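You operate a simulated robot arm through the tools that you are given. There is no shell and no other tool. Be economical: measure what you need, move in short steps, check, and stop when the job is done.

You are at the controls of a simulated two-armed robot. One attempt, no reset.

## Task
Take the lid off the travel jar and lay it down on the side table. Take the tin on the side table and put it away on the lower hat shelf. Take the leather box from the top of the blanket box and leave it on top of the yellow wiping block. Take the blue mug from the upper open shelf of the tea table and leave it on the door side of the bed. Any order will do. Set down upright: tin, mug.

The check looks at the end state, three seconds after you hand in, the way a careful person would. Anything else that was tipped, shoved, dropped, spilled or broken makes it a failure. A push-on lid holds only when it is set on centred and level and pressed home; a screw cap is set on level and turned clockwise until tight. Flat cloth is picked up by pressing the open fingertips on it (5 to 10 N) and closing them slowly along it; thin cloth reads only 2 to 8 mm in the jaws.

## Robot
Two 7-joint arms with two-finger parallel grippers on one trunk, on a base that drives. Base frame: it is fixed to the floor where the robot stands at the start and does not move with it; the origin is under the middle of the robot, x ahead of it, y to its left, z up. Units: cm, rad, N and s.
The left shoulder is at the start at [5, 18.7, 108.5], the right one opposite. With the tool pointing down near the work surface each hand reaches from about 10 to 48 cm from the robot's upright axis, wherever it stands, measured 20 degrees to its own side. Places, roughly: door side of the bed [-300, 200, 70]; leather box (5x5x4 cm) [-190, 370, 50]; lower hat shelf (22x49 cm) [-84, 114, 130]; mug [25, 300, 50]; tin [75, 0, 75]; travel jar (6x6x9 cm) [50, 0, 80]; wiping block (8x6x3 cm) [-210, 380, 50]. Payload 3.43 kg a hand.
Tool frame (each hand has its own): the origin (TCP) lies between the finger pads and is the grasp point; the fingertips stand 3 cm ahead of it; z points along the fingers, y is the line along which they close. The gripper opens to 9.4 cm. The fingers are 2.8 cm wide and 1 cm thick; the gripper's body (5 by 9.6 cm) begins 5.5 cm behind the TCP.
Orientation is that of the tool frame in the base frame, as [roll, pitch, yaw] about the fixed x, y, z axes, in that order (R = Rz(yaw) Ry(pitch) Rx(roll)). With the fingers straight down and closing along the base's y, the tool's x points along the base's -x, its y along +y and its z along -z.

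## Interface
- The arms move only by the tool servo_tool. It takes "left_commands", "right_commands" or both (then of equal length, played together; a hand with none holds still); each is a list that holds one entry, the list of rows, each a list of 7 numbers: the shift along the base's x, y, z in cm, then the turn, a rotation vector about the base's x, y, z in rad, then the closure, from 0 (fully open) to 1 (shut). In form: [[[x, y, z, wx, wy, wz, gripper], ...]]. A call has 1 to 12 rows; each row is the pose to reach, as a shift and turn from the pose commanded when the call began. A row lasts 0.2 s, in which the tool goes at most 5 cm and 0.15 rad; a call with a longer step from one row to the next is refused whole, and so is a gripper value outside its range. A pose out of reach is approached as far as the arm can. The call stops where the force on the tool passes 40 N (or 10 N more than at its start, if that is more) or the arm is blocked; 0.2 s more then pass. Each finger travels about 15.3 cm/s and halts on what it meets, pressing with about 34 N; the grip force reading is that of the motor and also rises with nothing between the fingers. The clock runs only during rows and for 0.2 s after the last one: add rows that repeat a pose to give the fingers time. It gives the time, the measured TCP pose, the force on the tool (base axes), the opening and the grip force at its end, in the units of the frame above (readings bear some noise), with the torque about the TCP (base axes, N m) and any sound that the robot's microphone picked up.
- Cameras (640 x 400 px; columns grow to the right, rows downward): "scene" is now at [14.54, 0.77, 125.44]; the picture's right is [0.09, -1.00, 0.00], its down [-0.51, -0.04, -0.86] and it looks along [0.86, 0.07, -0.51] (base axes); focal length 270 px, centre (320, 200). "left" rides on the left gripper at [7.6, -1.4, -10.3] in its tool frame; the picture's right is [0.18, 0.98, 0.00], its down [-0.75, 0.14, -0.64] and it looks along [-0.63, 0.12, 0.77] (tool axes); focal length 243 px, centre (320, 200). "right" rides on the right gripper at [7.6, 1.4, -10.3] in its tool frame; the picture's right is [-0.18, 0.98, 0.00], its down [-0.75, -0.14, -0.64] and it looks along [-0.63, -0.12, 0.77] (tool axes); focal length 243 px, centre (320, 200). There is no depth. A picture from a camera that has moved, and an enlarged one, comes with that camera's place and axes in the base frame and with its lens.
- camera(camera): a new picture of that camera. The clock stands still meanwhile.
- slide_trunk(by): slides the trunk up (or, below 0, down) by that many cm; the arms and the scene camera ride with it, the base frame stays. It gives what a move gives, with no picture.
- steer(legs): drives the robot by 1 to 6 legs, each [ahead, left, turn to the left] in cm, cm and rad, along the robot's own axes; the way and the turn of a leg run together, so that a leg with both is an arc; at most 150 cm and 3.142 rad a leg. The arms and the cameras ride along, it lands a little off, and it stops where it bumps. It gives what a move gives.
- head_to(pan, tilt): turns the head with the scene camera to pan (to the left, within 1.396 rad either way) and tilt (down, from -0.506 to 1.204), counted from straight ahead of the robot. It gives what a move gives.
- enlarge(camera, box): a new picture of the part [left, top, right, bottom] of that camera's present view, enlarged. The clock stands still meanwhile.
- job_done(): hands the job in; it is judged then, once.

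Go step by step. Nothing tells you exact positions but the pictures and the camera data: compare them with the known pose of the tool, close in by small moves and look again before you grip or let go. The budget is 165 turns and 122 pictures, counting those below and the enlarged ones. Unless the task says otherwise, let go and move clear before handing in, and close with one line.

The tools are called after "Call:" as name(argument=value, ...) on one line, values as JSON. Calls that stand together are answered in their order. servo_tool: Moves the arms, as the interface text tells. Its arguments: {"type":"object","properties":{"left_commands":{"type":"array","items":{"type":"array","items":{"type":"array","items":{"type":"number"}}}},"right_commands":{"type":"array","items":{"type":"array","items":{"type":"array","items":{"type":"number"}}}}},"required":[]} The other tools are called the same way: slide_trunk (by) slides the trunk up or down; steer (legs) drives the base; head_to (pan, tilt) turns the head that bears the scene camera; camera (camera) takes a picture; enlarge (camera, box) takes an enlarged picture of a part of a camera's view; job_done () hands the job in.

At the start:

```text
clock: 0.0
left_ee_pos: [48.71, 25.37, 104.09]
left_tcp_rot: [3.141, 0.0, 3.141]
left_ft_force: [-0.4, -0.3, 1.1]
left_torque: [-0.01, 0.01, 0.02]
left_grip_width: 9.41
left_finger_force: 0.1
right_ee_pos: [37.83, -14.01, 111.71]
right_tcp_rot: [3.141, -0.001, 3.14]
right_ft_force: [0.1, 0.0, 0.2]
right_torque: [-0.03, 0.0, -0.02]
right_grip_width: 9.39
right_finger_force: 0.2
trunk travel left (down, up): [-30.0, 13.2]
robot x, y, heading: [0.26, 0.1, 0.006]
head pan, tilt: [0.086, 0.534]
```

scene: 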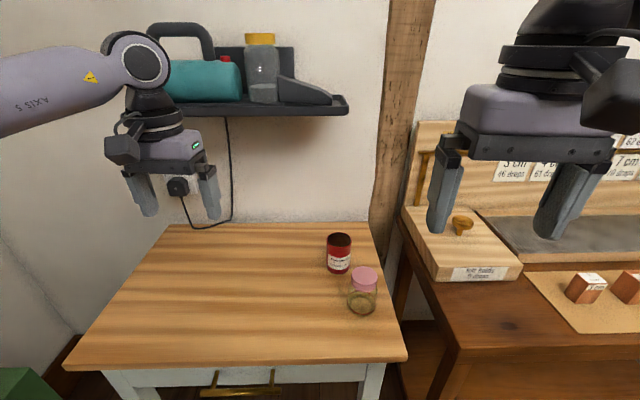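
right: 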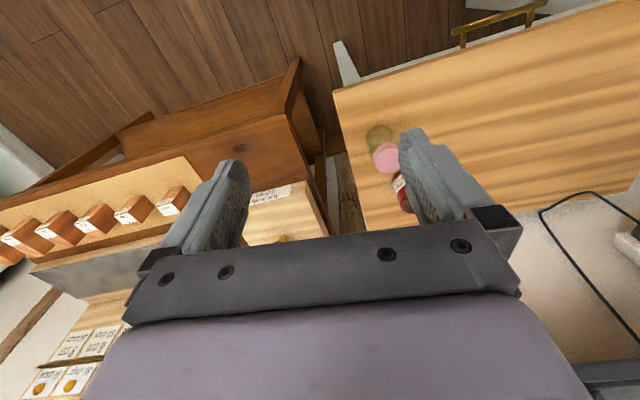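
left: 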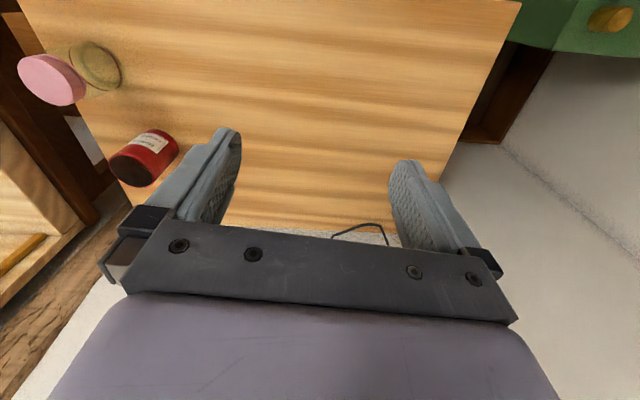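

The side table ahead carries the red tin and the glass jar with a pink lid. I'll look closer at the jar and tin first.

Call:
enlarge(camera="scene", box=[300, 220, 420, 330])

Call:
enlarge(camera="left", box=[0, 20, 220, 200])

```text
3.64 times, centred on (360, 275) of scene
camera zoom: at [14.54, 0.77, 125.44], right [0.09, -1.0, 0.0], down [-0.51, -0.04, -0.86], along [0.86, 0.07, -0.51], focal length 984 px, centre (174, -73)
```

zoom: 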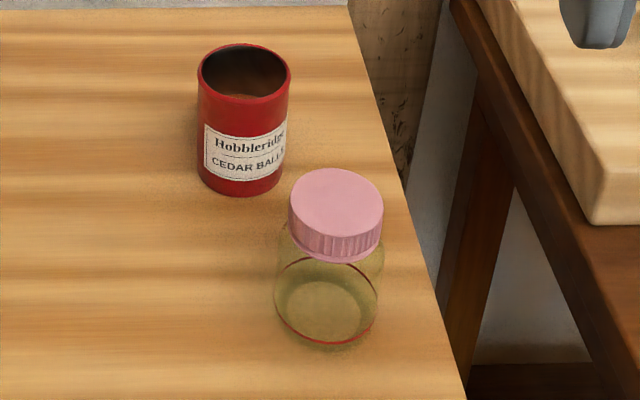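

```text
2.22 times, centred on (110, 110) of left
camera zoom: at [41.07, 23.95, 114.25], right [-0.18, 0.98, 0.0], down [0.75, 0.14, 0.64], along [0.63, 0.12, -0.77], focal length 539 px, centre (787, 400)
```

zoom: 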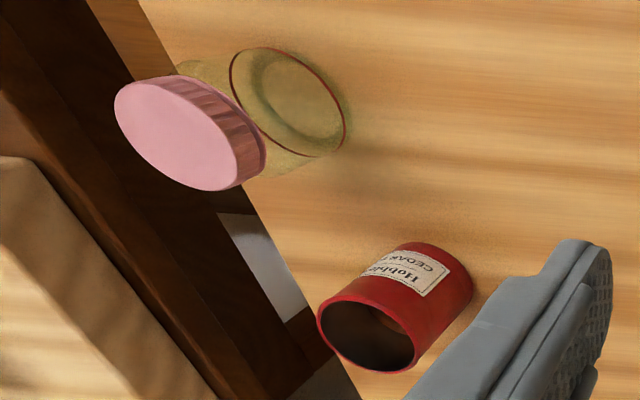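

Jar lid top is about [54.2, -5, 84.5], the tin about [65, 0.6], and the table top z≈75.5. The lid is ribbed and probably screws off. I'll pull the left arm back with a 90° yaw, then drive nearer.

Call:
servo_tool(left_commands=[[[-2, 0, 0, 0, 0, 0.143, 0], [-4, 0, 0, 0, 0, 0.286, 0], [-6, 0, 0, 0, 0, 0.428, 0], [-8, 0, 0, 0, 0, 0.571, 0], [-10, 0, 0, 0, 0, 0.714, 0], [-12, 0, 0, 0, 0, 0.857, 0], [-14, 0, 0, 0, 0, 1.0, 0], [-16, 0, 0, 0, 0, 1.142, 0], [-18, 0, 0, 0, 0, 1.285, 0], [-19, 0, 0, 0, 0, 1.428, 0], [-20, 0, 0, 0, 0, 1.571, 0], [-20, 0, 0, 0, 0, 1.571, 0]]])

Call:
steer(legs=[[17, 0, 0]])

Call:
head_to(pan=-0.1, tilt=0.8)

Call:
camera(camera="scene")

```text
clock: 2.6
left_ee_pos: [28.64, 25.31, 103.97]
left_tcp_rot: [3.141, 0.001, -1.569]
left_ft_force: [0.0, 0.6, -0.8]
left_torque: [-0.01, -0.03, 0.0]
left_grip_width: 9.42
left_finger_force: 0.1
right_ee_pos: [37.8, -14.04, 111.78]
right_tcp_rot: [3.141, 0.001, -3.14]
right_ft_force: [0.1, -0.3, 0.2]
right_torque: [0.01, 0.02, -0.01]
right_grip_width: 9.42
right_finger_force: 0.3
trunk travel left (down, up): [-30.0, 13.2]
robot x, y, heading: [0.04, 0.15, -0.001]
head pan, tilt: [0.086, 0.534]
```

```text
clock: 4.2
left_ee_pos: [42.58, 27.66, 104.15]
left_tcp_rot: [-3.141, 0.002, -1.559]
left_ft_force: [-0.4, 0.2, 0.5]
left_torque: [-0.02, -0.01, 0.0]
left_grip_width: 9.38
left_finger_force: 0.1
right_ee_pos: [52.17, -11.71, 111.75]
right_tcp_rot: [3.14, 0.002, -3.129]
right_ft_force: [-0.5, -0.6, -0.1]
right_torque: [0.02, 0.01, -0.02]
right_grip_width: 9.39
right_finger_force: 0.1
trunk travel left (down, up): [-30.0, 13.2]
robot x, y, heading: [14.07, 1.63, 0.009]
head pan, tilt: [0.086, 0.534]
stopped in leg 1: the robot was blocked; the commanded pose is now the measured one
```

```text
clock: 4.9
left_ee_pos: [42.58, 27.73, 104.01]
left_tcp_rot: [-3.141, 0.001, -1.557]
left_ft_force: [0.3, -0.6, -0.1]
left_torque: [0.03, 0.04, -0.03]
left_grip_width: 9.4
left_finger_force: 0.0
right_ee_pos: [52.1, -11.63, 111.79]
right_tcp_rot: [3.139, 0.002, -3.13]
right_ft_force: [-0.1, 0.2, 0.6]
right_torque: [-0.01, 0.03, 0.03]
right_grip_width: 9.38
right_finger_force: 0.1
trunk travel left (down, up): [-30.0, 13.2]
robot x, y, heading: [14.07, 1.75, 0.01]
head pan, tilt: [-0.099, 0.799]
```

```text
116 pictures are left
camera scene: at [27.85, 1.35, 123.17], right [-0.09, -1.0, 0.0], down [-0.71, 0.06, -0.7], along [0.69, -0.06, -0.72], focal length 270 px, centre (320, 200)
```

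scene: 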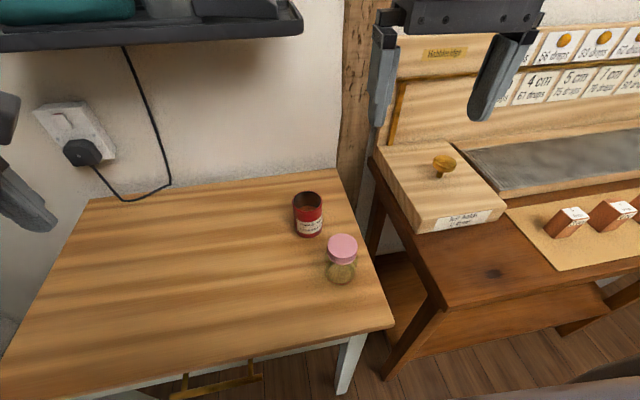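

The base touched the table, but nothing on it moved. I'll back off slightly, then tilt the left hand toward the jar.

Call:
steer(legs=[[-1, 0, 0]])

Call:
servo_tool(left_commands=[[[1, -1, -1, -0.135, 0, 0, 0], [2, -2, -2, -0.27, 0, 0, 0], [3.5, -4, -4, -0.405, 0, 0, 0], [5, -6, -6, -0.54, 0, 0, 0], [6.5, -8, -8, -0.675, 0, 0, 0], [8, -10, -11, -0.81, 0, 0, 0], [9.5, -12, -14, -0.945, 0, 0, 0], [11, -14, -17, -1.08, 0, 0, 0], [12.3, -16, -20, -1.22, 0, 0, 0], [12.3, -17, -22, -1.22, 0, 0, 0], [12.3, -17, -22, -1.22, 0, 0, 0]]])

Call:
camera(camera="scene")

Call:
camera(camera="left")

```text
clock: 5.7
left_ee_pos: [41.47, 27.64, 104.18]
left_tcp_rot: [-3.141, 0.002, -1.559]
left_ft_force: [1.2, 0.4, 0.1]
left_torque: [0.0, -0.03, 0.04]
left_grip_width: 9.38
left_finger_force: 0.0
right_ee_pos: [51.19, -11.56, 111.85]
right_tcp_rot: [3.141, 0.001, -3.128]
right_ft_force: [-0.1, 0.1, 0.5]
right_torque: [-0.05, 0.02, -0.03]
right_grip_width: 9.4
right_finger_force: 0.1
trunk travel left (down, up): [-30.0, 13.2]
robot x, y, heading: [13.36, 2.09, 0.015]
head pan, tilt: [-0.099, 0.799]
```

```text
clock: 8.1
left_ee_pos: [53.93, 10.67, 81.82]
left_tcp_rot: [3.11, -1.219, -1.535]
left_ft_force: [-0.9, 0.6, 0.2]
left_torque: [-0.01, -0.03, 0.0]
left_grip_width: 9.42
left_finger_force: 0.0
right_ee_pos: [51.24, -11.59, 111.75]
right_tcp_rot: [3.141, 0.002, -3.129]
right_ft_force: [-0.8, 0.7, -0.3]
right_torque: [0.0, 0.04, -0.01]
right_grip_width: 9.38
right_finger_force: 0.0
trunk travel left (down, up): [-30.0, 13.2]
robot x, y, heading: [13.39, 1.78, 0.01]
head pan, tilt: [-0.099, 0.799]
```

```text
115 pictures are left
camera scene: at [26.84, 1.33, 123.17], right [-0.09, -1.0, 0.0], down [-0.71, 0.06, -0.7], along [0.69, -0.06, -0.72], focal length 270 px, centre (320, 200)
```

scene: 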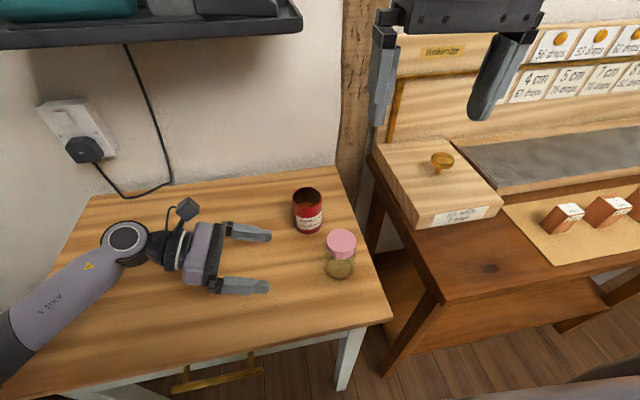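

```text
114 pictures are left
camera left: at [55.43, 17.6, 92.38], right [-0.98, -0.07, 0.18], down [-0.15, 0.86, -0.49], along [-0.13, -0.5, -0.85], focal length 243 px, centre (320, 200)
```

left: 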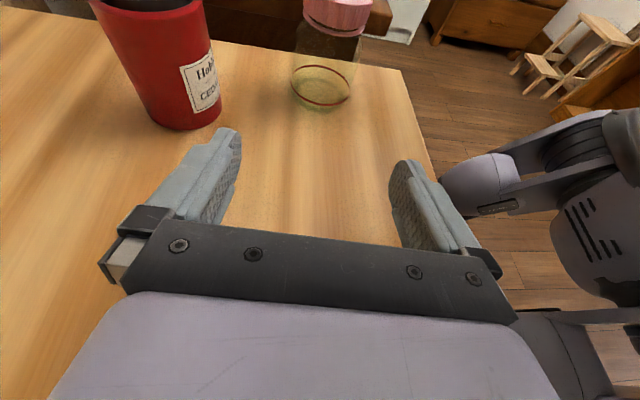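

The left hand is lined up. I'll advance around the jar body, still open.

Call:
servo_tool(left_commands=[[[0, -3, -1, 0, 0, 0, 0], [0, -6, -2, 0, 0, 0, 0], [0, -8, -2.6, 0, 0, 0, 0], [0, -10, -2.6, 0, 0, 0, 0], [0, -12, -2.6, 0, 0, 0, 0], [0, -13.5, -2.6, 0, 0, 0, 0], [0, -14.2, -2.6, 0, 0, 0, 0], [0, -14.2, -2.6, 0, 0, 0, 0]]])

Call:
camera(camera="left")

Call:
enlarge(camera="scene", box=[200, 170, 400, 310])

```text
clock: 9.9
left_ee_pos: [53.76, -3.59, 79.48]
left_tcp_rot: [3.109, -1.219, -1.535]
left_ft_force: [0.5, -0.4, -0.9]
left_torque: [0.01, 0.01, 0.0]
left_grip_width: 9.4
left_finger_force: 0.1
right_ee_pos: [51.25, -11.63, 111.89]
right_tcp_rot: [3.141, 0.002, -3.13]
right_ft_force: [0.2, 0.0, 0.3]
right_torque: [0.01, 0.02, -0.04]
right_grip_width: 9.41
right_finger_force: 0.0
trunk travel left (down, up): [-30.0, 13.2]
robot x, y, heading: [12.86, 2.03, 0.008]
head pan, tilt: [-0.099, 0.799]
```

```text
113 pictures are left
camera left: at [55.28, 3.41, 90.15], right [-0.98, -0.07, 0.18], down [-0.15, 0.86, -0.48], along [-0.13, -0.5, -0.86], focal length 243 px, centre (320, 200)
```

left: 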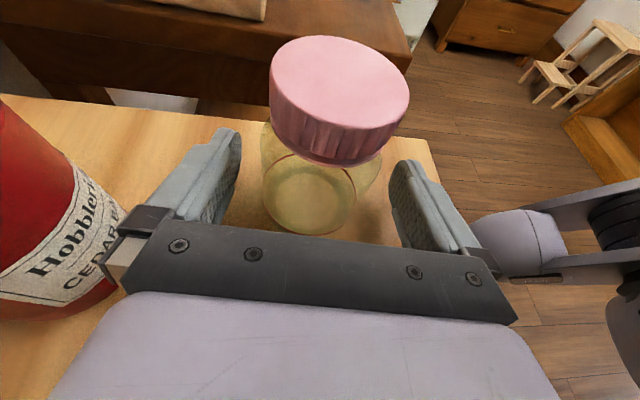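

```text
2.86 times, centred on (300, 240) of scene
camera zoom: at [26.84, 1.33, 123.17], right [-0.09, -1.0, 0.0], down [-0.71, 0.06, -0.7], along [0.69, -0.06, -0.72], focal length 773 px, centre (377, 86)
```

zoom: 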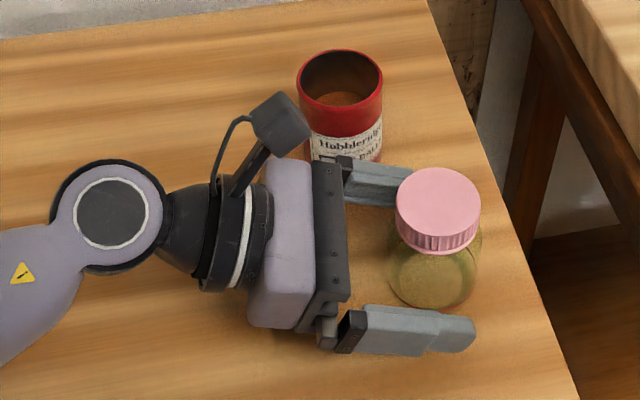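

Centred well. I'll close the left hand gently on the jar body.

Call:
servo_tool(left_commands=[[[0, 0, 0, 0, 0, 0, 0.15], [0, 0, 0, 0, 0, 0, 0.22], [0, 0, 0, 0, 0, 0, 0.28], [0, 0, 0, 0, 0, 0, 0.33], [0, 0, 0, 0, 0, 0, 0.38], [0, 0, 0, 0, 0, 0, 0.44], [0, 0, 0, 0, 0, 0, 0.5], [0, 0, 0, 0, 0, 0, 0.6], [0, 0, 0, 0, 0, 0, 0.6]]])

Call:
camera(camera="left")

Call:
enlarge(camera="scene", box=[200, 170, 400, 310])

```text
clock: 11.9
left_ee_pos: [53.75, -3.59, 79.57]
left_tcp_rot: [3.11, -1.219, -1.535]
left_ft_force: [-0.3, 0.9, 0.7]
left_torque: [0.03, -0.06, -0.01]
left_grip_width: 5.96
left_finger_force: 34.5
right_ee_pos: [51.12, -11.65, 111.86]
right_tcp_rot: [3.14, 0.002, -3.13]
right_ft_force: [-0.2, 0.8, -0.5]
right_torque: [0.05, -0.01, -0.03]
right_grip_width: 9.41
right_finger_force: 0.0
trunk travel left (down, up): [-30.0, 13.2]
robot x, y, heading: [13.14, 2.21, 0.011]
head pan, tilt: [-0.099, 0.799]
```

```text
111 pictures are left
camera left: at [55.27, 3.44, 90.14], right [-0.98, -0.07, 0.18], down [-0.15, 0.86, -0.48], along [-0.13, -0.5, -0.86], focal length 243 px, centre (320, 200)
```

left: 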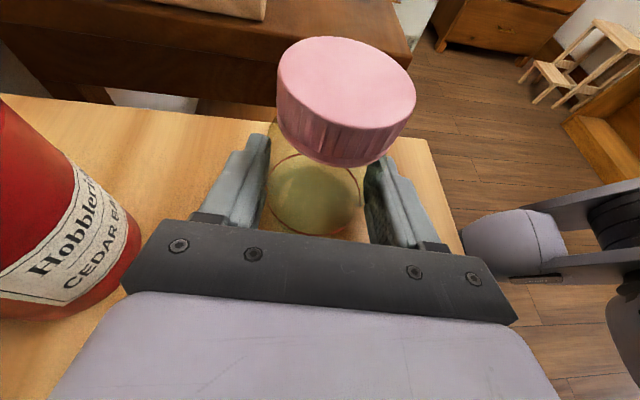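

```text
2.86 times, centred on (300, 240) of scene
camera zoom: at [26.84, 1.33, 123.17], right [-0.09, -1.0, 0.0], down [-0.71, 0.06, -0.7], along [0.69, -0.06, -0.72], focal length 773 px, centre (377, 86)
```

zoom: 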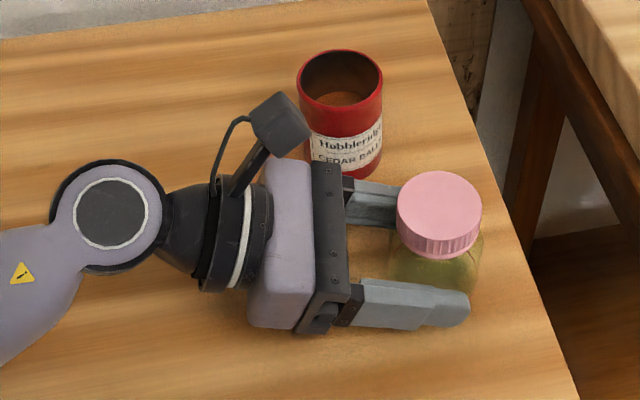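

The jar is held (5.96 cm) and the lid centre is about [53.7, -4.65]. I'll bring the right hand above it, pre-turned clockwise.

Call:
servo_tool(right_commands=[[[0.5, 1, -1, 0, 0, -0.13, 0.1], [1, 2, -3, 0, 0, -0.26, 0.18], [1.5, 3, -5, 0, 0, -0.39, 0.18], [2, 4, -7, 0, 0, -0.52, 0.18], [2.5, 5, -9, 0, 0, -0.65, 0.18], [2.5, 6, -11, 0, 0, -0.78, 0.18], [2.5, 7, -13, 0, 0, -0.9, 0.18], [2.5, 7, -15, 0, 0, -0.9, 0.18], [2.5, 7, -15, 0, 0, -0.9, 0.18]]])

Call:
camera(camera="right")

Call:
camera(camera="scene")

```text
clock: 13.9
left_ee_pos: [53.72, -3.46, 79.6]
left_tcp_rot: [3.109, -1.219, -1.539]
left_ft_force: [-0.3, -0.1, 2.1]
left_torque: [-0.01, -0.04, -0.03]
left_grip_width: 5.98
left_finger_force: 34.0
right_ee_pos: [53.65, -4.7, 96.81]
right_tcp_rot: [3.14, 0.003, 2.253]
right_ft_force: [-0.9, 0.1, 0.1]
right_torque: [0.03, 0.03, 0.03]
right_grip_width: 7.71
right_finger_force: 0.1
trunk travel left (down, up): [-30.0, 13.2]
robot x, y, heading: [12.79, 2.05, 0.002]
head pan, tilt: [-0.099, 0.799]
```

```text
109 pictures are left
camera right: at [49.78, 2.14, 107.05], right [0.88, 0.48, 0.0], down [0.36, -0.67, 0.64], along [0.31, -0.56, -0.77], focal length 243 px, centre (320, 200)
```

right: 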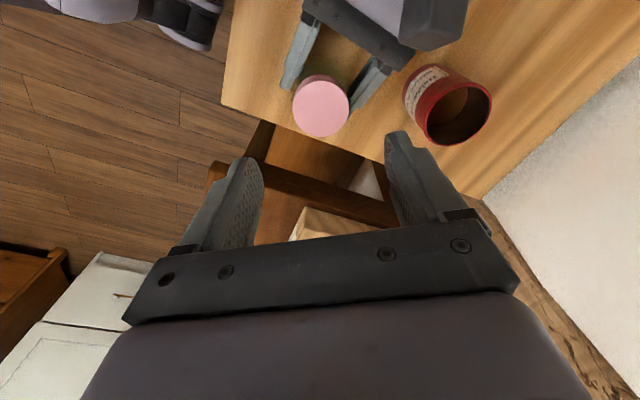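

```text
108 pictures are left
camera scene: at [26.84, 1.32, 123.17], right [-0.09, -1.0, 0.0], down [-0.71, 0.06, -0.7], along [0.69, -0.06, -0.72], focal length 270 px, centre (320, 200)
```

scene: 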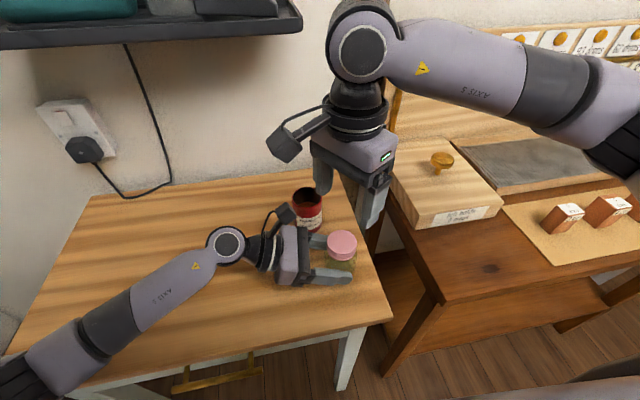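

Alignment is confirmed from the right camera. I'll descend over the lid.

Call:
servo_tool(right_commands=[[[0, 0, -2.5, 0, 0, 0, 0.18], [0, 0, -5, 0, 0, 0, 0.18], [0, 0, -7.5, 0, 0, 0, 0.18], [0, 0, -9, 0, 0, 0, 0.18], [0, 0, -10.2, 0, 0, 0, 0.18], [0, 0, -10.9, 0, 0, 0, 0.18], [0, 0, -10.9, 0, 0, 0, 0.18]]])

Call:
camera(camera="right")

Call:
camera(camera="left")

```text
clock: 15.5
left_ee_pos: [53.72, -3.45, 79.5]
left_tcp_rot: [3.11, -1.218, -1.537]
left_ft_force: [0.2, 1.8, 1.2]
left_torque: [0.05, -0.06, -0.01]
left_grip_width: 5.96
left_finger_force: 34.0
right_ee_pos: [53.73, -4.67, 85.92]
right_tcp_rot: [3.141, 0.002, 2.254]
right_ft_force: [0.8, -0.2, -0.3]
right_torque: [0.0, 0.01, 0.01]
right_grip_width: 7.71
right_finger_force: 0.1
trunk travel left (down, up): [-30.0, 13.2]
robot x, y, heading: [13.34, 2.13, 0.013]
head pan, tilt: [-0.099, 0.799]
```

```text
107 pictures are left
camera right: at [49.89, 2.22, 96.35], right [0.88, 0.48, 0.0], down [0.36, -0.67, 0.64], along [0.31, -0.56, -0.77], focal length 243 px, centre (320, 200)
```

right: 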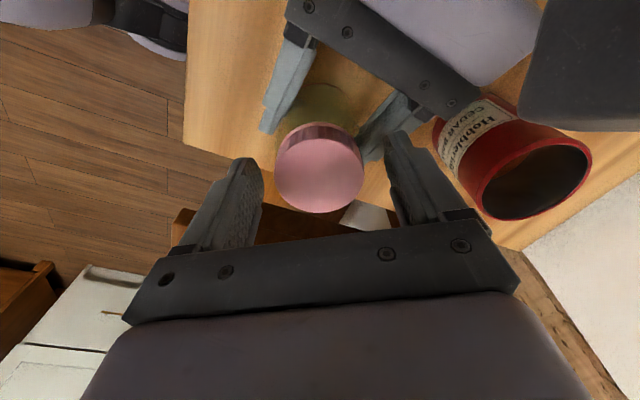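

```text
106 pictures are left
camera left: at [55.27, 3.44, 90.15], right [-0.98, -0.07, 0.18], down [-0.15, 0.86, -0.48], along [-0.13, -0.5, -0.86], focal length 243 px, centre (320, 200)
```

left: 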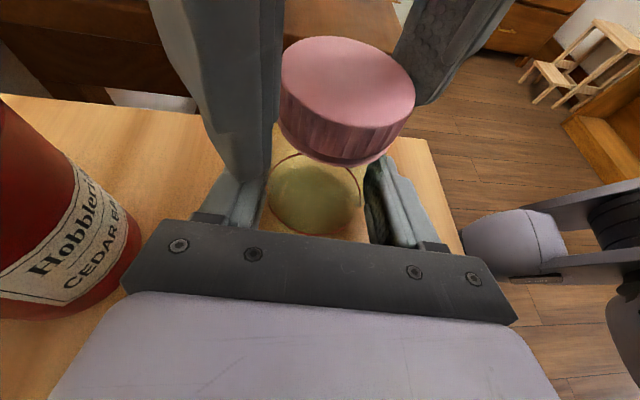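

The fingers straddle the lid. I'll close on it, then turn counter-clockwise.

Call:
servo_tool(right_commands=[[[0, 0, 0, 0, 0, 0, 0.25], [0, 0, 0, 0, 0, 0, 0.32], [0, 0, 0, 0, 0, 0, 0.4], [0, 0, 0, 0, 0, 0, 0.5], [0, 0, 0, 0, 0, 0, 0.6], [0, 0, 0, 0, 0, 0, 0.6]]])

Call:
servo_tool(right_commands=[[[0, 0, 0, 0, 0, 0.1, 0.6], [0, 0, 0, 0, 0, 0.2, 0.6], [0, 0, 0, 0, 0, 0.3, 0.6], [0, 0, 0, 0, 0, 0.4, 0.6]]])

```text
clock: 16.9
left_ee_pos: [53.66, -3.44, 79.54]
left_tcp_rot: [3.111, -1.22, -1.536]
left_ft_force: [1.6, 4.1, 1.0]
left_torque: [-0.22, 0.02, 0.01]
left_grip_width: 5.95
left_finger_force: 34.1
right_ee_pos: [53.74, -4.69, 86.09]
right_tcp_rot: [3.141, 0.001, 2.254]
right_ft_force: [-3.5, -3.7, 0.8]
right_torque: [-0.07, 0.07, -0.03]
right_grip_width: 4.91
right_finger_force: 34.1
trunk travel left (down, up): [-30.0, 13.2]
robot x, y, heading: [13.08, 1.92, 0.009]
head pan, tilt: [-0.099, 0.799]
```

```text
clock: 17.9
left_ee_pos: [53.84, -3.47, 79.48]
left_tcp_rot: [3.115, -1.217, -1.541]
left_ft_force: [4.2, 10.6, 0.2]
left_torque: [-0.94, -0.17, 0.02]
left_grip_width: 5.95
left_finger_force: 33.6
right_ee_pos: [53.65, -4.68, 86.06]
right_tcp_rot: [3.141, 0.005, 2.655]
right_ft_force: [-3.6, -14.8, 9.3]
right_torque: [-0.24, 0.19, -0.04]
right_grip_width: 4.93
right_finger_force: 33.7
trunk travel left (down, up): [-30.0, 13.2]
robot x, y, heading: [13.05, 1.92, 0.013]
head pan, tilt: [-0.099, 0.799]
```

There's some force build-up but little torque. I'll check whether the lid turned with the hand.

Call:
camera(camera="left")

Call:
servo_tool(right_commands=[[[0, 0.1, 0.1, 0, 0, 0.1, 0.6], [0, 0.1, 0.1, 0, 0, 0.2, 0.6], [0, 0.1, 0.1, 0, 0, 0.3, 0.6], [0, 0.1, 0.1, 0, 0, 0.4, 0.6]]])

Call:
camera(camera="left")

```text
105 pictures are left
camera left: at [55.28, 3.47, 90.16], right [-0.98, -0.07, 0.18], down [-0.15, 0.86, -0.48], along [-0.12, -0.5, -0.86], focal length 243 px, centre (320, 200)
```

left: 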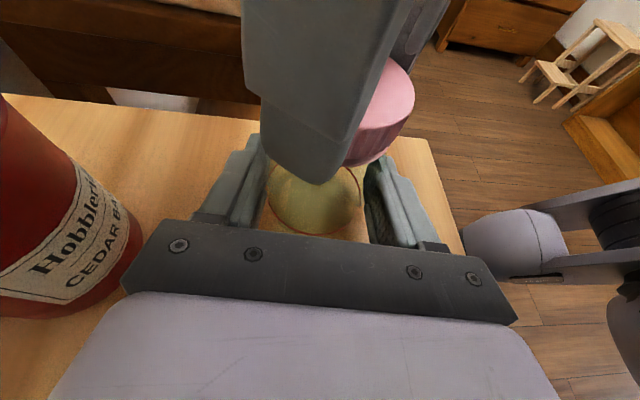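

```text
clock: 18.9
left_ee_pos: [53.74, -3.43, 79.55]
left_tcp_rot: [3.115, -1.219, -1.537]
left_ft_force: [3.3, 20.7, 1.1]
left_torque: [-1.01, -0.21, 0.0]
left_grip_width: 5.94
left_finger_force: 34.2
right_ee_pos: [53.67, -4.73, 86.04]
right_tcp_rot: [-3.136, 0.002, 3.054]
right_ft_force: [-0.9, -21.7, 7.9]
right_torque: [-0.35, 0.0, -0.04]
right_grip_width: 4.91
right_finger_force: 33.8
trunk travel left (down, up): [-30.0, 13.2]
robot x, y, heading: [13.27, 1.97, 0.011]
head pan, tilt: [-0.099, 0.799]
```

```text
104 pictures are left
camera left: at [55.28, 3.49, 90.16], right [-0.98, -0.07, 0.18], down [-0.15, 0.86, -0.48], along [-0.12, -0.5, -0.86], focal length 243 px, centre (320, 200)
```

left: 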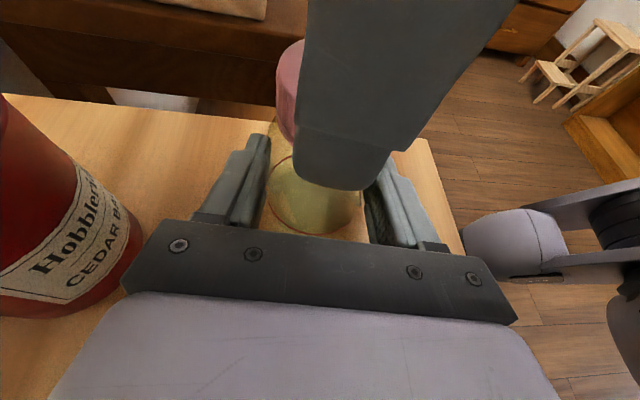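

The lid is turning (4.9 cm grip), with some lateral preload in y. I'll relieve it and keep unscrewing.

Call:
servo_tool(right_commands=[[[0, -0.2, 0.1, 0, 0, 0.0, 0.6], [0, -0.3, 0.15, 0, 0, 0.12, 0.6], [0, -0.3, 0.2, 0, 0, 0.24, 0.6], [0, -0.3, 0.2, 0, 0, 0.36, 0.6], [0, -0.3, 0.2, 0, 0, 0.48, 0.6], [0, -0.3, 0.2, 0, 0, 0.6, 0.6], [0, -0.3, 0.2, 0, 0, 0.7, 0.6]]])

```text
clock: 20.5
left_ee_pos: [53.73, -3.52, 79.54]
left_tcp_rot: [3.109, -1.219, -1.537]
left_ft_force: [2.7, 12.4, 2.0]
left_torque: [-0.78, -0.04, 0.07]
left_grip_width: 5.96
left_finger_force: 34.1
right_ee_pos: [53.73, -4.87, 86.2]
right_tcp_rot: [3.141, 0.001, -2.529]
right_ft_force: [-3.4, -13.4, 0.6]
right_torque: [-0.11, 0.26, -0.04]
right_grip_width: 4.93
right_finger_force: 34.3
trunk travel left (down, up): [-30.0, 13.2]
robot x, y, heading: [12.99, 2.34, 0.011]
head pan, tilt: [-0.099, 0.799]
```

Call:
servo_tool(right_commands=[[[0, -0.2, 0, 0, 0, 0.12, 0.6], [0, -0.2, 0.03, 0, 0, 0.24, 0.6], [0, -0.2, 0.05, 0, 0, 0.36, 0.6], [0, -0.2, 0.05, 0, 0, 0.48, 0.6], [0, -0.2, 0.05, 0, 0, 0.6, 0.6], [0, -0.2, 0.05, 0, 0, 0.72, 0.6], [0, -0.2, 0.05, 0, 0, 0.84, 0.6], [0, -0.2, 0.05, 0, 0, 0.96, 0.6], [0, -0.2, 0.05, 0, 0, 1.08, 0.6]]])

Call:
camera(camera="left")

Call:
camera(camera="scene")

```text
clock: 22.5
left_ee_pos: [53.39, -3.42, 79.6]
left_tcp_rot: [3.11, -1.217, -1.542]
left_ft_force: [-4.5, -3.9, -0.6]
left_torque: [-0.29, -0.36, -0.13]
left_grip_width: 5.99
left_finger_force: 33.6
right_ee_pos: [52.79, -6.16, 85.56]
right_tcp_rot: [-3.002, 0.009, -1.791]
right_ft_force: [2.1, 5.0, 25.2]
right_torque: [0.62, 0.27, 0.04]
right_grip_width: 5.51
right_finger_force: 15.8
right hand out of reach, approached as far as the arm can: row 6, 7, 8, 9
trunk travel left (down, up): [-30.0, 13.2]
robot x, y, heading: [13.05, 2.31, 0.004]
head pan, tilt: [-0.099, 0.799]
```

```text
103 pictures are left
camera left: at [55.01, 3.49, 90.25], right [-0.98, -0.07, 0.18], down [-0.15, 0.86, -0.48], along [-0.13, -0.5, -0.86], focal length 243 px, centre (320, 200)
```

left: 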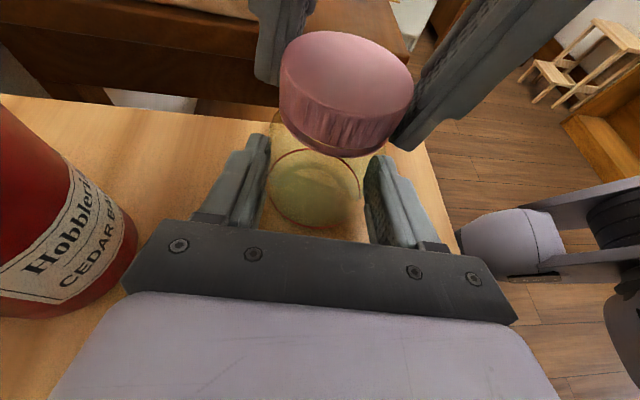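

```text
102 pictures are left
camera scene: at [26.52, 1.42, 123.29], right [-0.09, -1.0, 0.0], down [-0.71, 0.06, -0.7], along [0.7, -0.06, -0.71], focal length 270 px, centre (320, 200)
```

scene: 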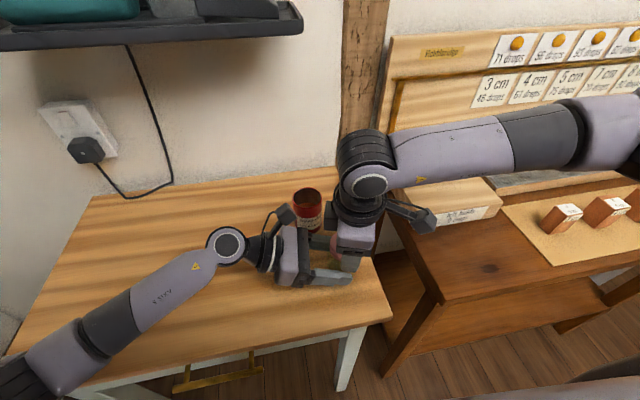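

The right arm hit a joint limit and slid off. I'll release, lift and unwind for another bite.

Call:
servo_tool(right_commands=[[[0, 0, 0, 0, 0, 0, 0.3], [0, 0, 0.2, 0, 0, 0, 0.15], [0, 0, 1, 0, 0, 0, 0.15], [0, 0, 3, 0, 0, 0, 0.15], [0, 0, 6, 0, 0, -0.1, 0.15], [0, 0, 10, 0, 0, -0.2, 0.15], [0, 0, 10, 0, 0, -0.2, 0.15]]])

Call:
camera(camera="left")

Call:
enlarge(camera="scene", box=[240, 200, 400, 310])

```text
clock: 24.1
left_ee_pos: [53.67, -3.39, 79.71]
left_tcp_rot: [3.115, -1.22, -1.54]
left_ft_force: [3.0, 2.8, 10.1]
left_torque: [-0.24, -0.35, 0.09]
left_grip_width: 5.9
left_finger_force: 33.5
right_ee_pos: [52.46, -6.69, 95.0]
right_tcp_rot: [-3.02, -0.004, -1.991]
right_ft_force: [0.2, -0.1, 0.0]
right_torque: [0.01, -0.02, 0.0]
right_grip_width: 7.98
right_finger_force: 0.0
trunk travel left (down, up): [-30.0, 13.2]
robot x, y, heading: [13.2, 1.97, 0.014]
head pan, tilt: [-0.099, 0.799]
```

```text
101 pictures are left
camera left: at [55.26, 3.46, 90.22], right [-0.98, -0.07, 0.18], down [-0.15, 0.86, -0.49], along [-0.12, -0.5, -0.85], focal length 243 px, centre (320, 200)
```

left: 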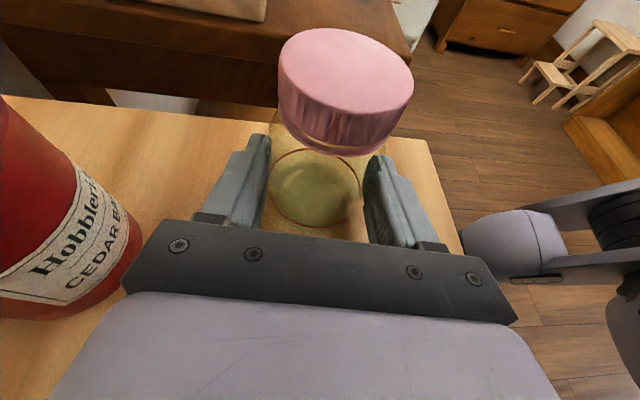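

```text
3.64 times, centred on (320, 255) of scene
camera zoom: at [26.8, 1.36, 123.18], right [-0.09, -1.0, 0.0], down [-0.71, 0.06, -0.7], along [0.69, -0.06, -0.72], focal length 984 px, centre (320, 0)
```

zoom: 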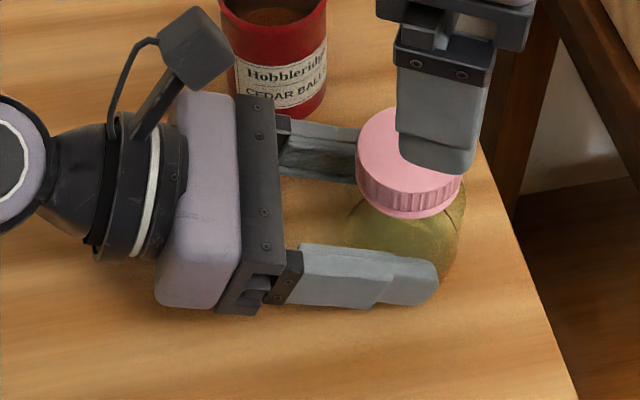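

Call:
servo_tool(right_commands=[[[0, 0, 0, 0, 0, -0.15, 0.15], [0, 0, 0, 0, 0, -0.3, 0.15], [0, 0, 0, 0, 0, -0.45, 0.15], [0, 0, 0, 0, 0, -0.6, 0.15], [0, 0, 0, 0, 0, -0.75, 0.15], [0, 0, 0, 0, 0, -0.9, 0.15], [0, 0, 0, 0, 0, -1.05, 0.15], [0, 0, 0, 0, 0, -1.2, 0.15], [0, 0, 0, 0, 0, -1.35, 0.15], [0, 0, 0, 0, 0, -1.5, 0.15], [0, 0, 0, 0, 0, -1.65, 0.15], [0, 0, 0, 0, 0, -1.8, 0.15]]])

Call:
servo_tool(right_commands=[[[0, 0, 0, 0, 0, -0.15, 0.15], [0, 0, 0, 0, 0, -0.3, 0.15], [0, 0, 0, 0, 0, -0.45, 0.15], [0, 0, 0, 0, 0, -0.6, 0.15], [0, 0, 0, 0, 0, -0.75, 0.15], [0, 0, 0, 0, 0, -0.9, 0.15], [0, 0, 0, 0, 0, -0.9, 0.15]]])

Call:
camera(camera="right")

```text
clock: 26.7
left_ee_pos: [53.56, -3.57, 79.64]
left_tcp_rot: [3.113, -1.217, -1.537]
left_ft_force: [1.4, 0.7, 8.2]
left_torque: [-0.28, -0.22, 0.02]
left_grip_width: 5.87
left_finger_force: 34.2
right_ee_pos: [52.6, -6.5, 94.62]
right_tcp_rot: [-3.022, -0.001, 2.491]
right_ft_force: [-0.1, 0.2, 0.2]
right_torque: [-0.02, 0.01, -0.02]
right_grip_width: 8.01
right_finger_force: 0.1
trunk travel left (down, up): [-30.0, 13.2]
robot x, y, heading: [13.26, 1.93, 0.012]
head pan, tilt: [-0.099, 0.799]
```

```text
clock: 28.3
left_ee_pos: [53.69, -3.51, 79.47]
left_tcp_rot: [3.111, -1.22, -1.537]
left_ft_force: [-0.7, -1.3, 6.7]
left_torque: [-0.21, -0.12, -0.07]
left_grip_width: 5.9
left_finger_force: 33.8
right_ee_pos: [52.52, -6.36, 94.7]
right_tcp_rot: [-3.021, -0.003, 1.592]
right_ft_force: [-0.3, -0.8, 0.4]
right_torque: [0.01, -0.06, -0.04]
right_grip_width: 7.98
right_finger_force: 0.0
trunk travel left (down, up): [-30.0, 13.2]
robot x, y, heading: [12.84, 2.29, 0.013]
head pan, tilt: [-0.099, 0.799]
```

```text
99 pictures are left
camera right: at [54.91, 1.24, 104.84], right [0.98, -0.16, -0.12], down [-0.05, -0.76, 0.65], along [-0.2, -0.63, -0.75], focal length 243 px, centre (320, 200)
```

right: 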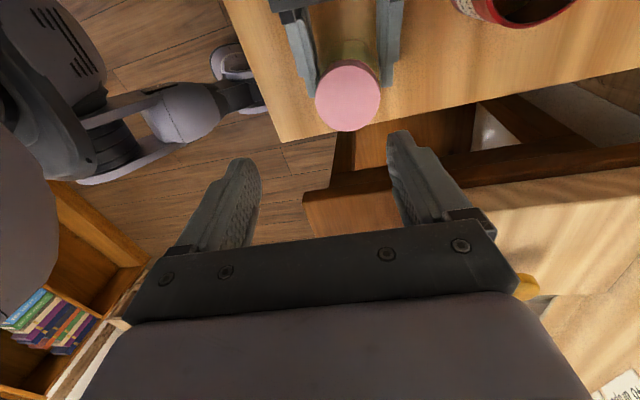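

I'll untilt the right hand and realign over the lid at about [53.6, -5.0].

Call:
servo_tool(right_commands=[[[0.5, 0.6, 0, 0, -0.12, 0, 0.15], [1.1, 1.35, 0, 0, -0.12, 0.1, 0.15], [1.1, 1.35, -2, 0, -0.12, 0.2, 0.15], [1.1, 1.35, -2, 0, -0.12, 0.2, 0.15]]])

Call:
camera(camera="right")

```text
clock: 29.3
left_ee_pos: [53.59, -3.47, 79.57]
left_tcp_rot: [3.11, -1.219, -1.538]
left_ft_force: [-1.8, 0.0, 5.5]
left_torque: [-0.21, -0.06, -0.03]
left_grip_width: 5.88
left_finger_force: 34.5
right_ee_pos: [53.56, -4.97, 92.75]
right_tcp_rot: [3.14, 0.013, 1.794]
right_ft_force: [-0.8, 0.3, 0.5]
right_torque: [-0.01, -0.02, -0.01]
right_grip_width: 7.99
right_finger_force: 0.2
trunk travel left (down, up): [-30.0, 13.2]
robot x, y, heading: [13.3, 2.14, 0.007]
head pan, tilt: [-0.099, 0.799]
```

```text
98 pictures are left
camera right: at [53.2, 2.93, 102.98], right [1.0, 0.04, 0.0], down [0.03, -0.76, 0.65], along [0.03, -0.65, -0.76], focal length 243 px, centre (320, 200)
```

right: 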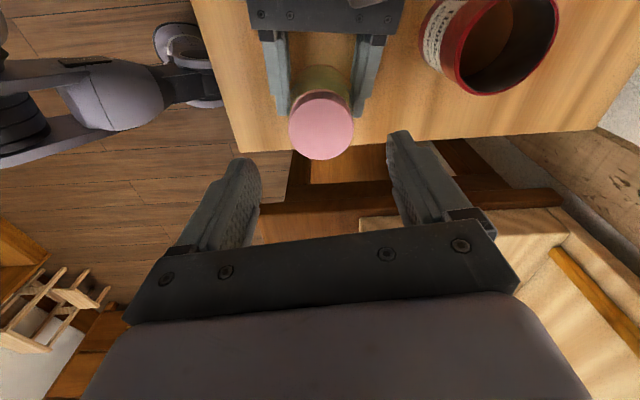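

Call:
servo_tool(right_commands=[[[0, -0.1, -2.5, 0, 0, 0, 0.15], [0, -0.1, -4.5, 0, 0, 0, 0.15], [0, -0.1, -6, 0, 0, 0, 0.15], [0, -0.1, -6.6, 0, 0, 0, 0.15], [0, -0.1, -6.6, 0, 0, 0, 0.3], [0, -0.1, -6.6, 0, 0, 0, 0.4], [0, -0.1, -6.6, 0, 0, 0, 0.5], [0, -0.1, -6.6, 0, 0, 0, 0.6], [0, -0.1, -6.6, 0, 0, 0, 0.6]]])

Call:
servo_tool(right_commands=[[[0, 0, 0.01, 0, 0, 0.12, 0.6], [0, 0, 0.02, 0, 0, 0.24, 0.6], [0, 0, 0.03, 0, 0, 0.36, 0.6], [0, 0, 0.04, 0, 0, 0.48, 0.6], [0, 0, 0.05, 0, 0, 0.6, 0.6], [0, 0, 0.06, 0, 0, 0.72, 0.6], [0, 0, 0.07, 0, 0, 0.84, 0.6], [0, 0, 0.08, 0, 0, 0.96, 0.6], [0, 0, 0.09, 0, 0, 1.08, 0.6], [0, 0, 0.1, 0, 0, 1.2, 0.6]]])

```text
clock: 31.3
left_ee_pos: [53.68, -3.57, 79.59]
left_tcp_rot: [3.112, -1.218, -1.538]
left_ft_force: [-1.6, 0.4, 3.3]
left_torque: [-0.13, -0.06, -0.07]
left_grip_width: 5.88
left_finger_force: 33.9
right_ee_pos: [53.7, -5.05, 86.09]
right_tcp_rot: [-3.14, 0.01, 1.793]
right_ft_force: [0.8, 0.0, -1.4]
right_torque: [-0.02, 0.03, -0.03]
right_grip_width: 4.88
right_finger_force: 34.7
trunk travel left (down, up): [-30.0, 13.2]
robot x, y, heading: [12.9, 1.69, 0.009]
head pan, tilt: [-0.099, 0.799]
```

```text
clock: 33.5
left_ee_pos: [53.78, -3.51, 79.64]
left_tcp_rot: [3.112, -1.218, -1.535]
left_ft_force: [11.8, 1.9, 2.2]
left_torque: [-0.36, 0.57, 0.22]
left_grip_width: 5.86
left_finger_force: 34.0
right_ee_pos: [53.65, -5.2, 86.16]
right_tcp_rot: [-3.139, 0.009, 2.999]
right_ft_force: [-12.0, -1.6, -3.2]
right_torque: [0.14, 0.19, -0.02]
right_grip_width: 4.9
right_finger_force: 33.4
trunk travel left (down, up): [-30.0, 13.2]
robot x, y, heading: [13.2, 2.16, 0.007]
head pan, tilt: [-0.099, 0.799]
```

Call:
servo_tool(right_commands=[[[-0.1, 0, 0, 0, 0, 0.12, 0.6], [-0.1, 0, 0, 0, 0, 0.24, 0.6], [-0.1, 0, 0.02, 0, 0, 0.36, 0.6], [-0.1, 0, 0.04, 0, 0, 0.48, 0.6], [-0.1, 0, 0.06, 0, 0, 0.6, 0.6], [-0.1, 0, 0.08, 0, 0, 0.72, 0.6], [-0.1, 0, 0.1, 0, 0, 0.84, 0.6], [-0.1, 0, 0.12, 0, 0, 0.96, 0.6], [-0.1, 0, 0.14, 0, 0, 1.05, 0.6], [-0.1, 0, 0.14, 0, 0, 1.05, 0.6]]])

Call:
camera(camera="left")

```text
clock: 35.7
left_ee_pos: [53.82, -3.5, 79.55]
left_tcp_rot: [3.111, -1.219, -1.535]
left_ft_force: [2.6, 16.3, 6.1]
left_torque: [-0.8, -0.06, 0.06]
left_grip_width: 5.86
left_finger_force: 34.0
right_ee_pos: [53.66, -5.28, 86.35]
right_tcp_rot: [-3.138, 0.01, -2.239]
right_ft_force: [-1.1, -15.1, -4.7]
right_torque: [-0.33, 0.03, -0.06]
right_grip_width: 4.89
right_finger_force: 34.0
trunk travel left (down, up): [-30.0, 13.2]
robot x, y, heading: [13.27, 1.72, 0.015]
head pan, tilt: [-0.099, 0.799]
```

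```text
97 pictures are left
camera left: at [55.27, 3.45, 90.13], right [-0.98, -0.07, 0.18], down [-0.15, 0.86, -0.48], along [-0.13, -0.5, -0.86], focal length 243 px, centre (320, 200)
```

left: 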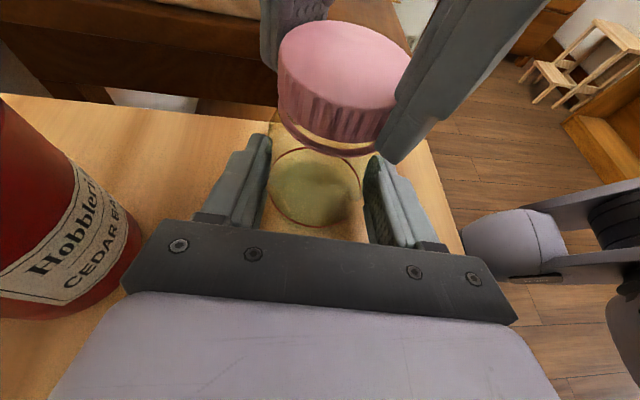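

A gap under the lid is opening, so the unscrewing works. I'll try a gentle lift to feel whether it's free.

Call:
servo_tool(right_commands=[[[0, -0.1, 0.1, 0, 0, 0, 0.6], [0, -0.1, 0.25, 0, 0, 0, 0.6], [0, -0.1, 0.4, 0, 0, 0, 0.6], [0, -0.1, 0.4, 0, 0, 0, 0.6]]])

Call:
camera(camera="left")

```text
clock: 36.7
left_ee_pos: [53.72, -3.67, 79.69]
left_tcp_rot: [3.118, -1.223, -1.547]
left_ft_force: [-1.6, 8.4, 20.3]
left_torque: [-0.48, -0.01, 0.0]
left_grip_width: 5.87
left_finger_force: 33.8
right_ee_pos: [53.68, -5.32, 86.66]
right_tcp_rot: [-3.14, 0.007, -2.24]
right_ft_force: [1.8, -7.1, -22.7]
right_torque: [-0.38, 0.0, 0.02]
right_grip_width: 4.89
right_finger_force: 34.1
trunk travel left (down, up): [-30.0, 13.2]
robot x, y, heading: [12.99, 2.15, 0.012]
head pan, tilt: [-0.099, 0.799]
```

```text
96 pictures are left
camera left: at [55.24, 3.36, 90.34], right [-0.98, -0.07, 0.18], down [-0.15, 0.86, -0.49], along [-0.12, -0.51, -0.85], focal length 243 px, centre (320, 200)
```

left: 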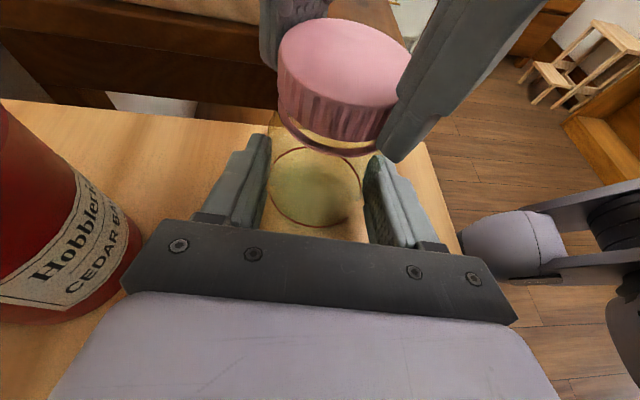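

Still threaded. I'll relieve the pull, release, unwind and take another bite.

Call:
servo_tool(right_commands=[[[0, 0, -0.35, 0, 0, 0, 0.6], [0, 0, -0.35, 0, 0, 0, 0.4], [0, 0, -0.35, 0, 0, 0, 0.2], [0, 0, -0.2, 0, 0, 0, 0.15], [0, 0, 2, 0, 0, 0, 0.15], [0, 0, 4, 0, 0, -0.15, 0.15], [0, 0, 4, 0, 0, -0.3, 0.15], [0, 0, 4, 0, 0, -0.45, 0.15], [0, 0, 4, 0, 0, -0.6, 0.15], [0, 0, 4, 0, 0, -0.75, 0.15], [0, 0, 4, 0, 0, -0.9, 0.15], [0, 0, 4, 0, 0, -1.05, 0.15]]])

Call:
servo_tool(right_commands=[[[0, 0, 0, 0, 0, -0.15, 0.15], [0, 0, 0, 0, 0, -0.3, 0.15], [0, 0, 0, 0, 0, -0.45, 0.15], [0, 0, 0, 0, 0, -0.6, 0.15], [0, 0, 0, 0, 0, -0.75, 0.15], [0, 0, 0, 0, 0, -0.9, 0.15], [0, 0, 0, 0, 0, -1.05, 0.15], [0, 0, 0, 0, 0, -1.2, 0.15], [0, 0, 0, 0, 0, -1.2, 0.15]]])

Call:
camera(camera="right")

Call:
camera(camera="left")

```text
clock: 39.3
left_ee_pos: [53.74, -3.55, 79.73]
left_tcp_rot: [3.109, -1.218, -1.537]
left_ft_force: [-0.4, -0.5, -2.1]
left_torque: [0.01, 0.02, -0.01]
left_grip_width: 5.88
left_finger_force: 34.5
right_ee_pos: [53.74, -5.33, 90.72]
right_tcp_rot: [-3.14, 0.01, 2.992]
right_ft_force: [-0.5, 0.4, 0.4]
right_torque: [-0.02, 0.0, 0.0]
right_grip_width: 7.99
right_finger_force: 0.0
trunk travel left (down, up): [-30.0, 13.2]
robot x, y, heading: [13.23, 1.73, 0.004]
head pan, tilt: [-0.099, 0.799]
```

```text
clock: 41.3
left_ee_pos: [53.77, -3.44, 79.45]
left_tcp_rot: [3.109, -1.219, -1.534]
left_ft_force: [0.0, 0.8, -1.6]
left_torque: [0.02, 0.01, 0.0]
left_grip_width: 5.91
left_finger_force: 33.7
right_ee_pos: [53.64, -5.23, 90.71]
right_tcp_rot: [-3.14, 0.011, 1.791]
right_ft_force: [0.8, -0.3, -0.6]
right_torque: [-0.03, -0.01, -0.03]
right_grip_width: 7.99
right_finger_force: 0.0
trunk travel left (down, up): [-30.0, 13.2]
robot x, y, heading: [13.55, 2.03, 0.01]
head pan, tilt: [-0.099, 0.799]
```

```text
95 pictures are left
camera right: at [53.27, 2.58, 100.98], right [1.0, 0.04, 0.0], down [0.03, -0.76, 0.65], along [0.02, -0.65, -0.76], focal length 243 px, centre (320, 200)
```

right: 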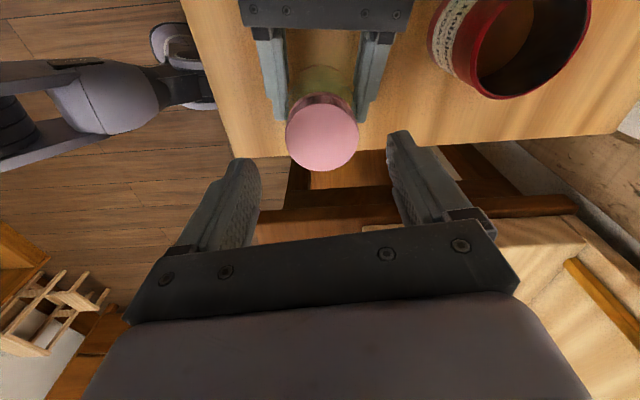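

```text
94 pictures are left
camera left: at [55.27, 3.43, 90.13], right [-0.98, -0.07, 0.18], down [-0.15, 0.86, -0.48], along [-0.13, -0.5, -0.86], focal length 243 px, centre (320, 200)
```

left: 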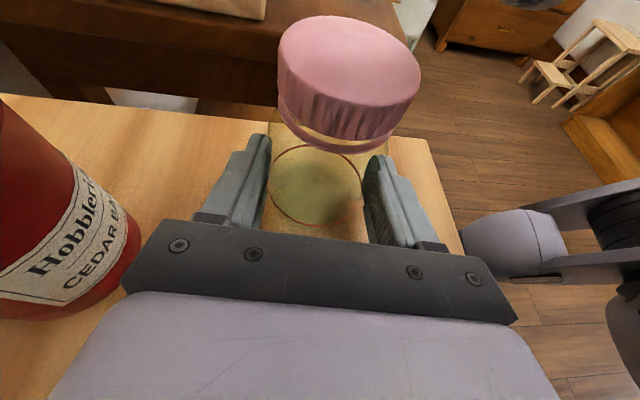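

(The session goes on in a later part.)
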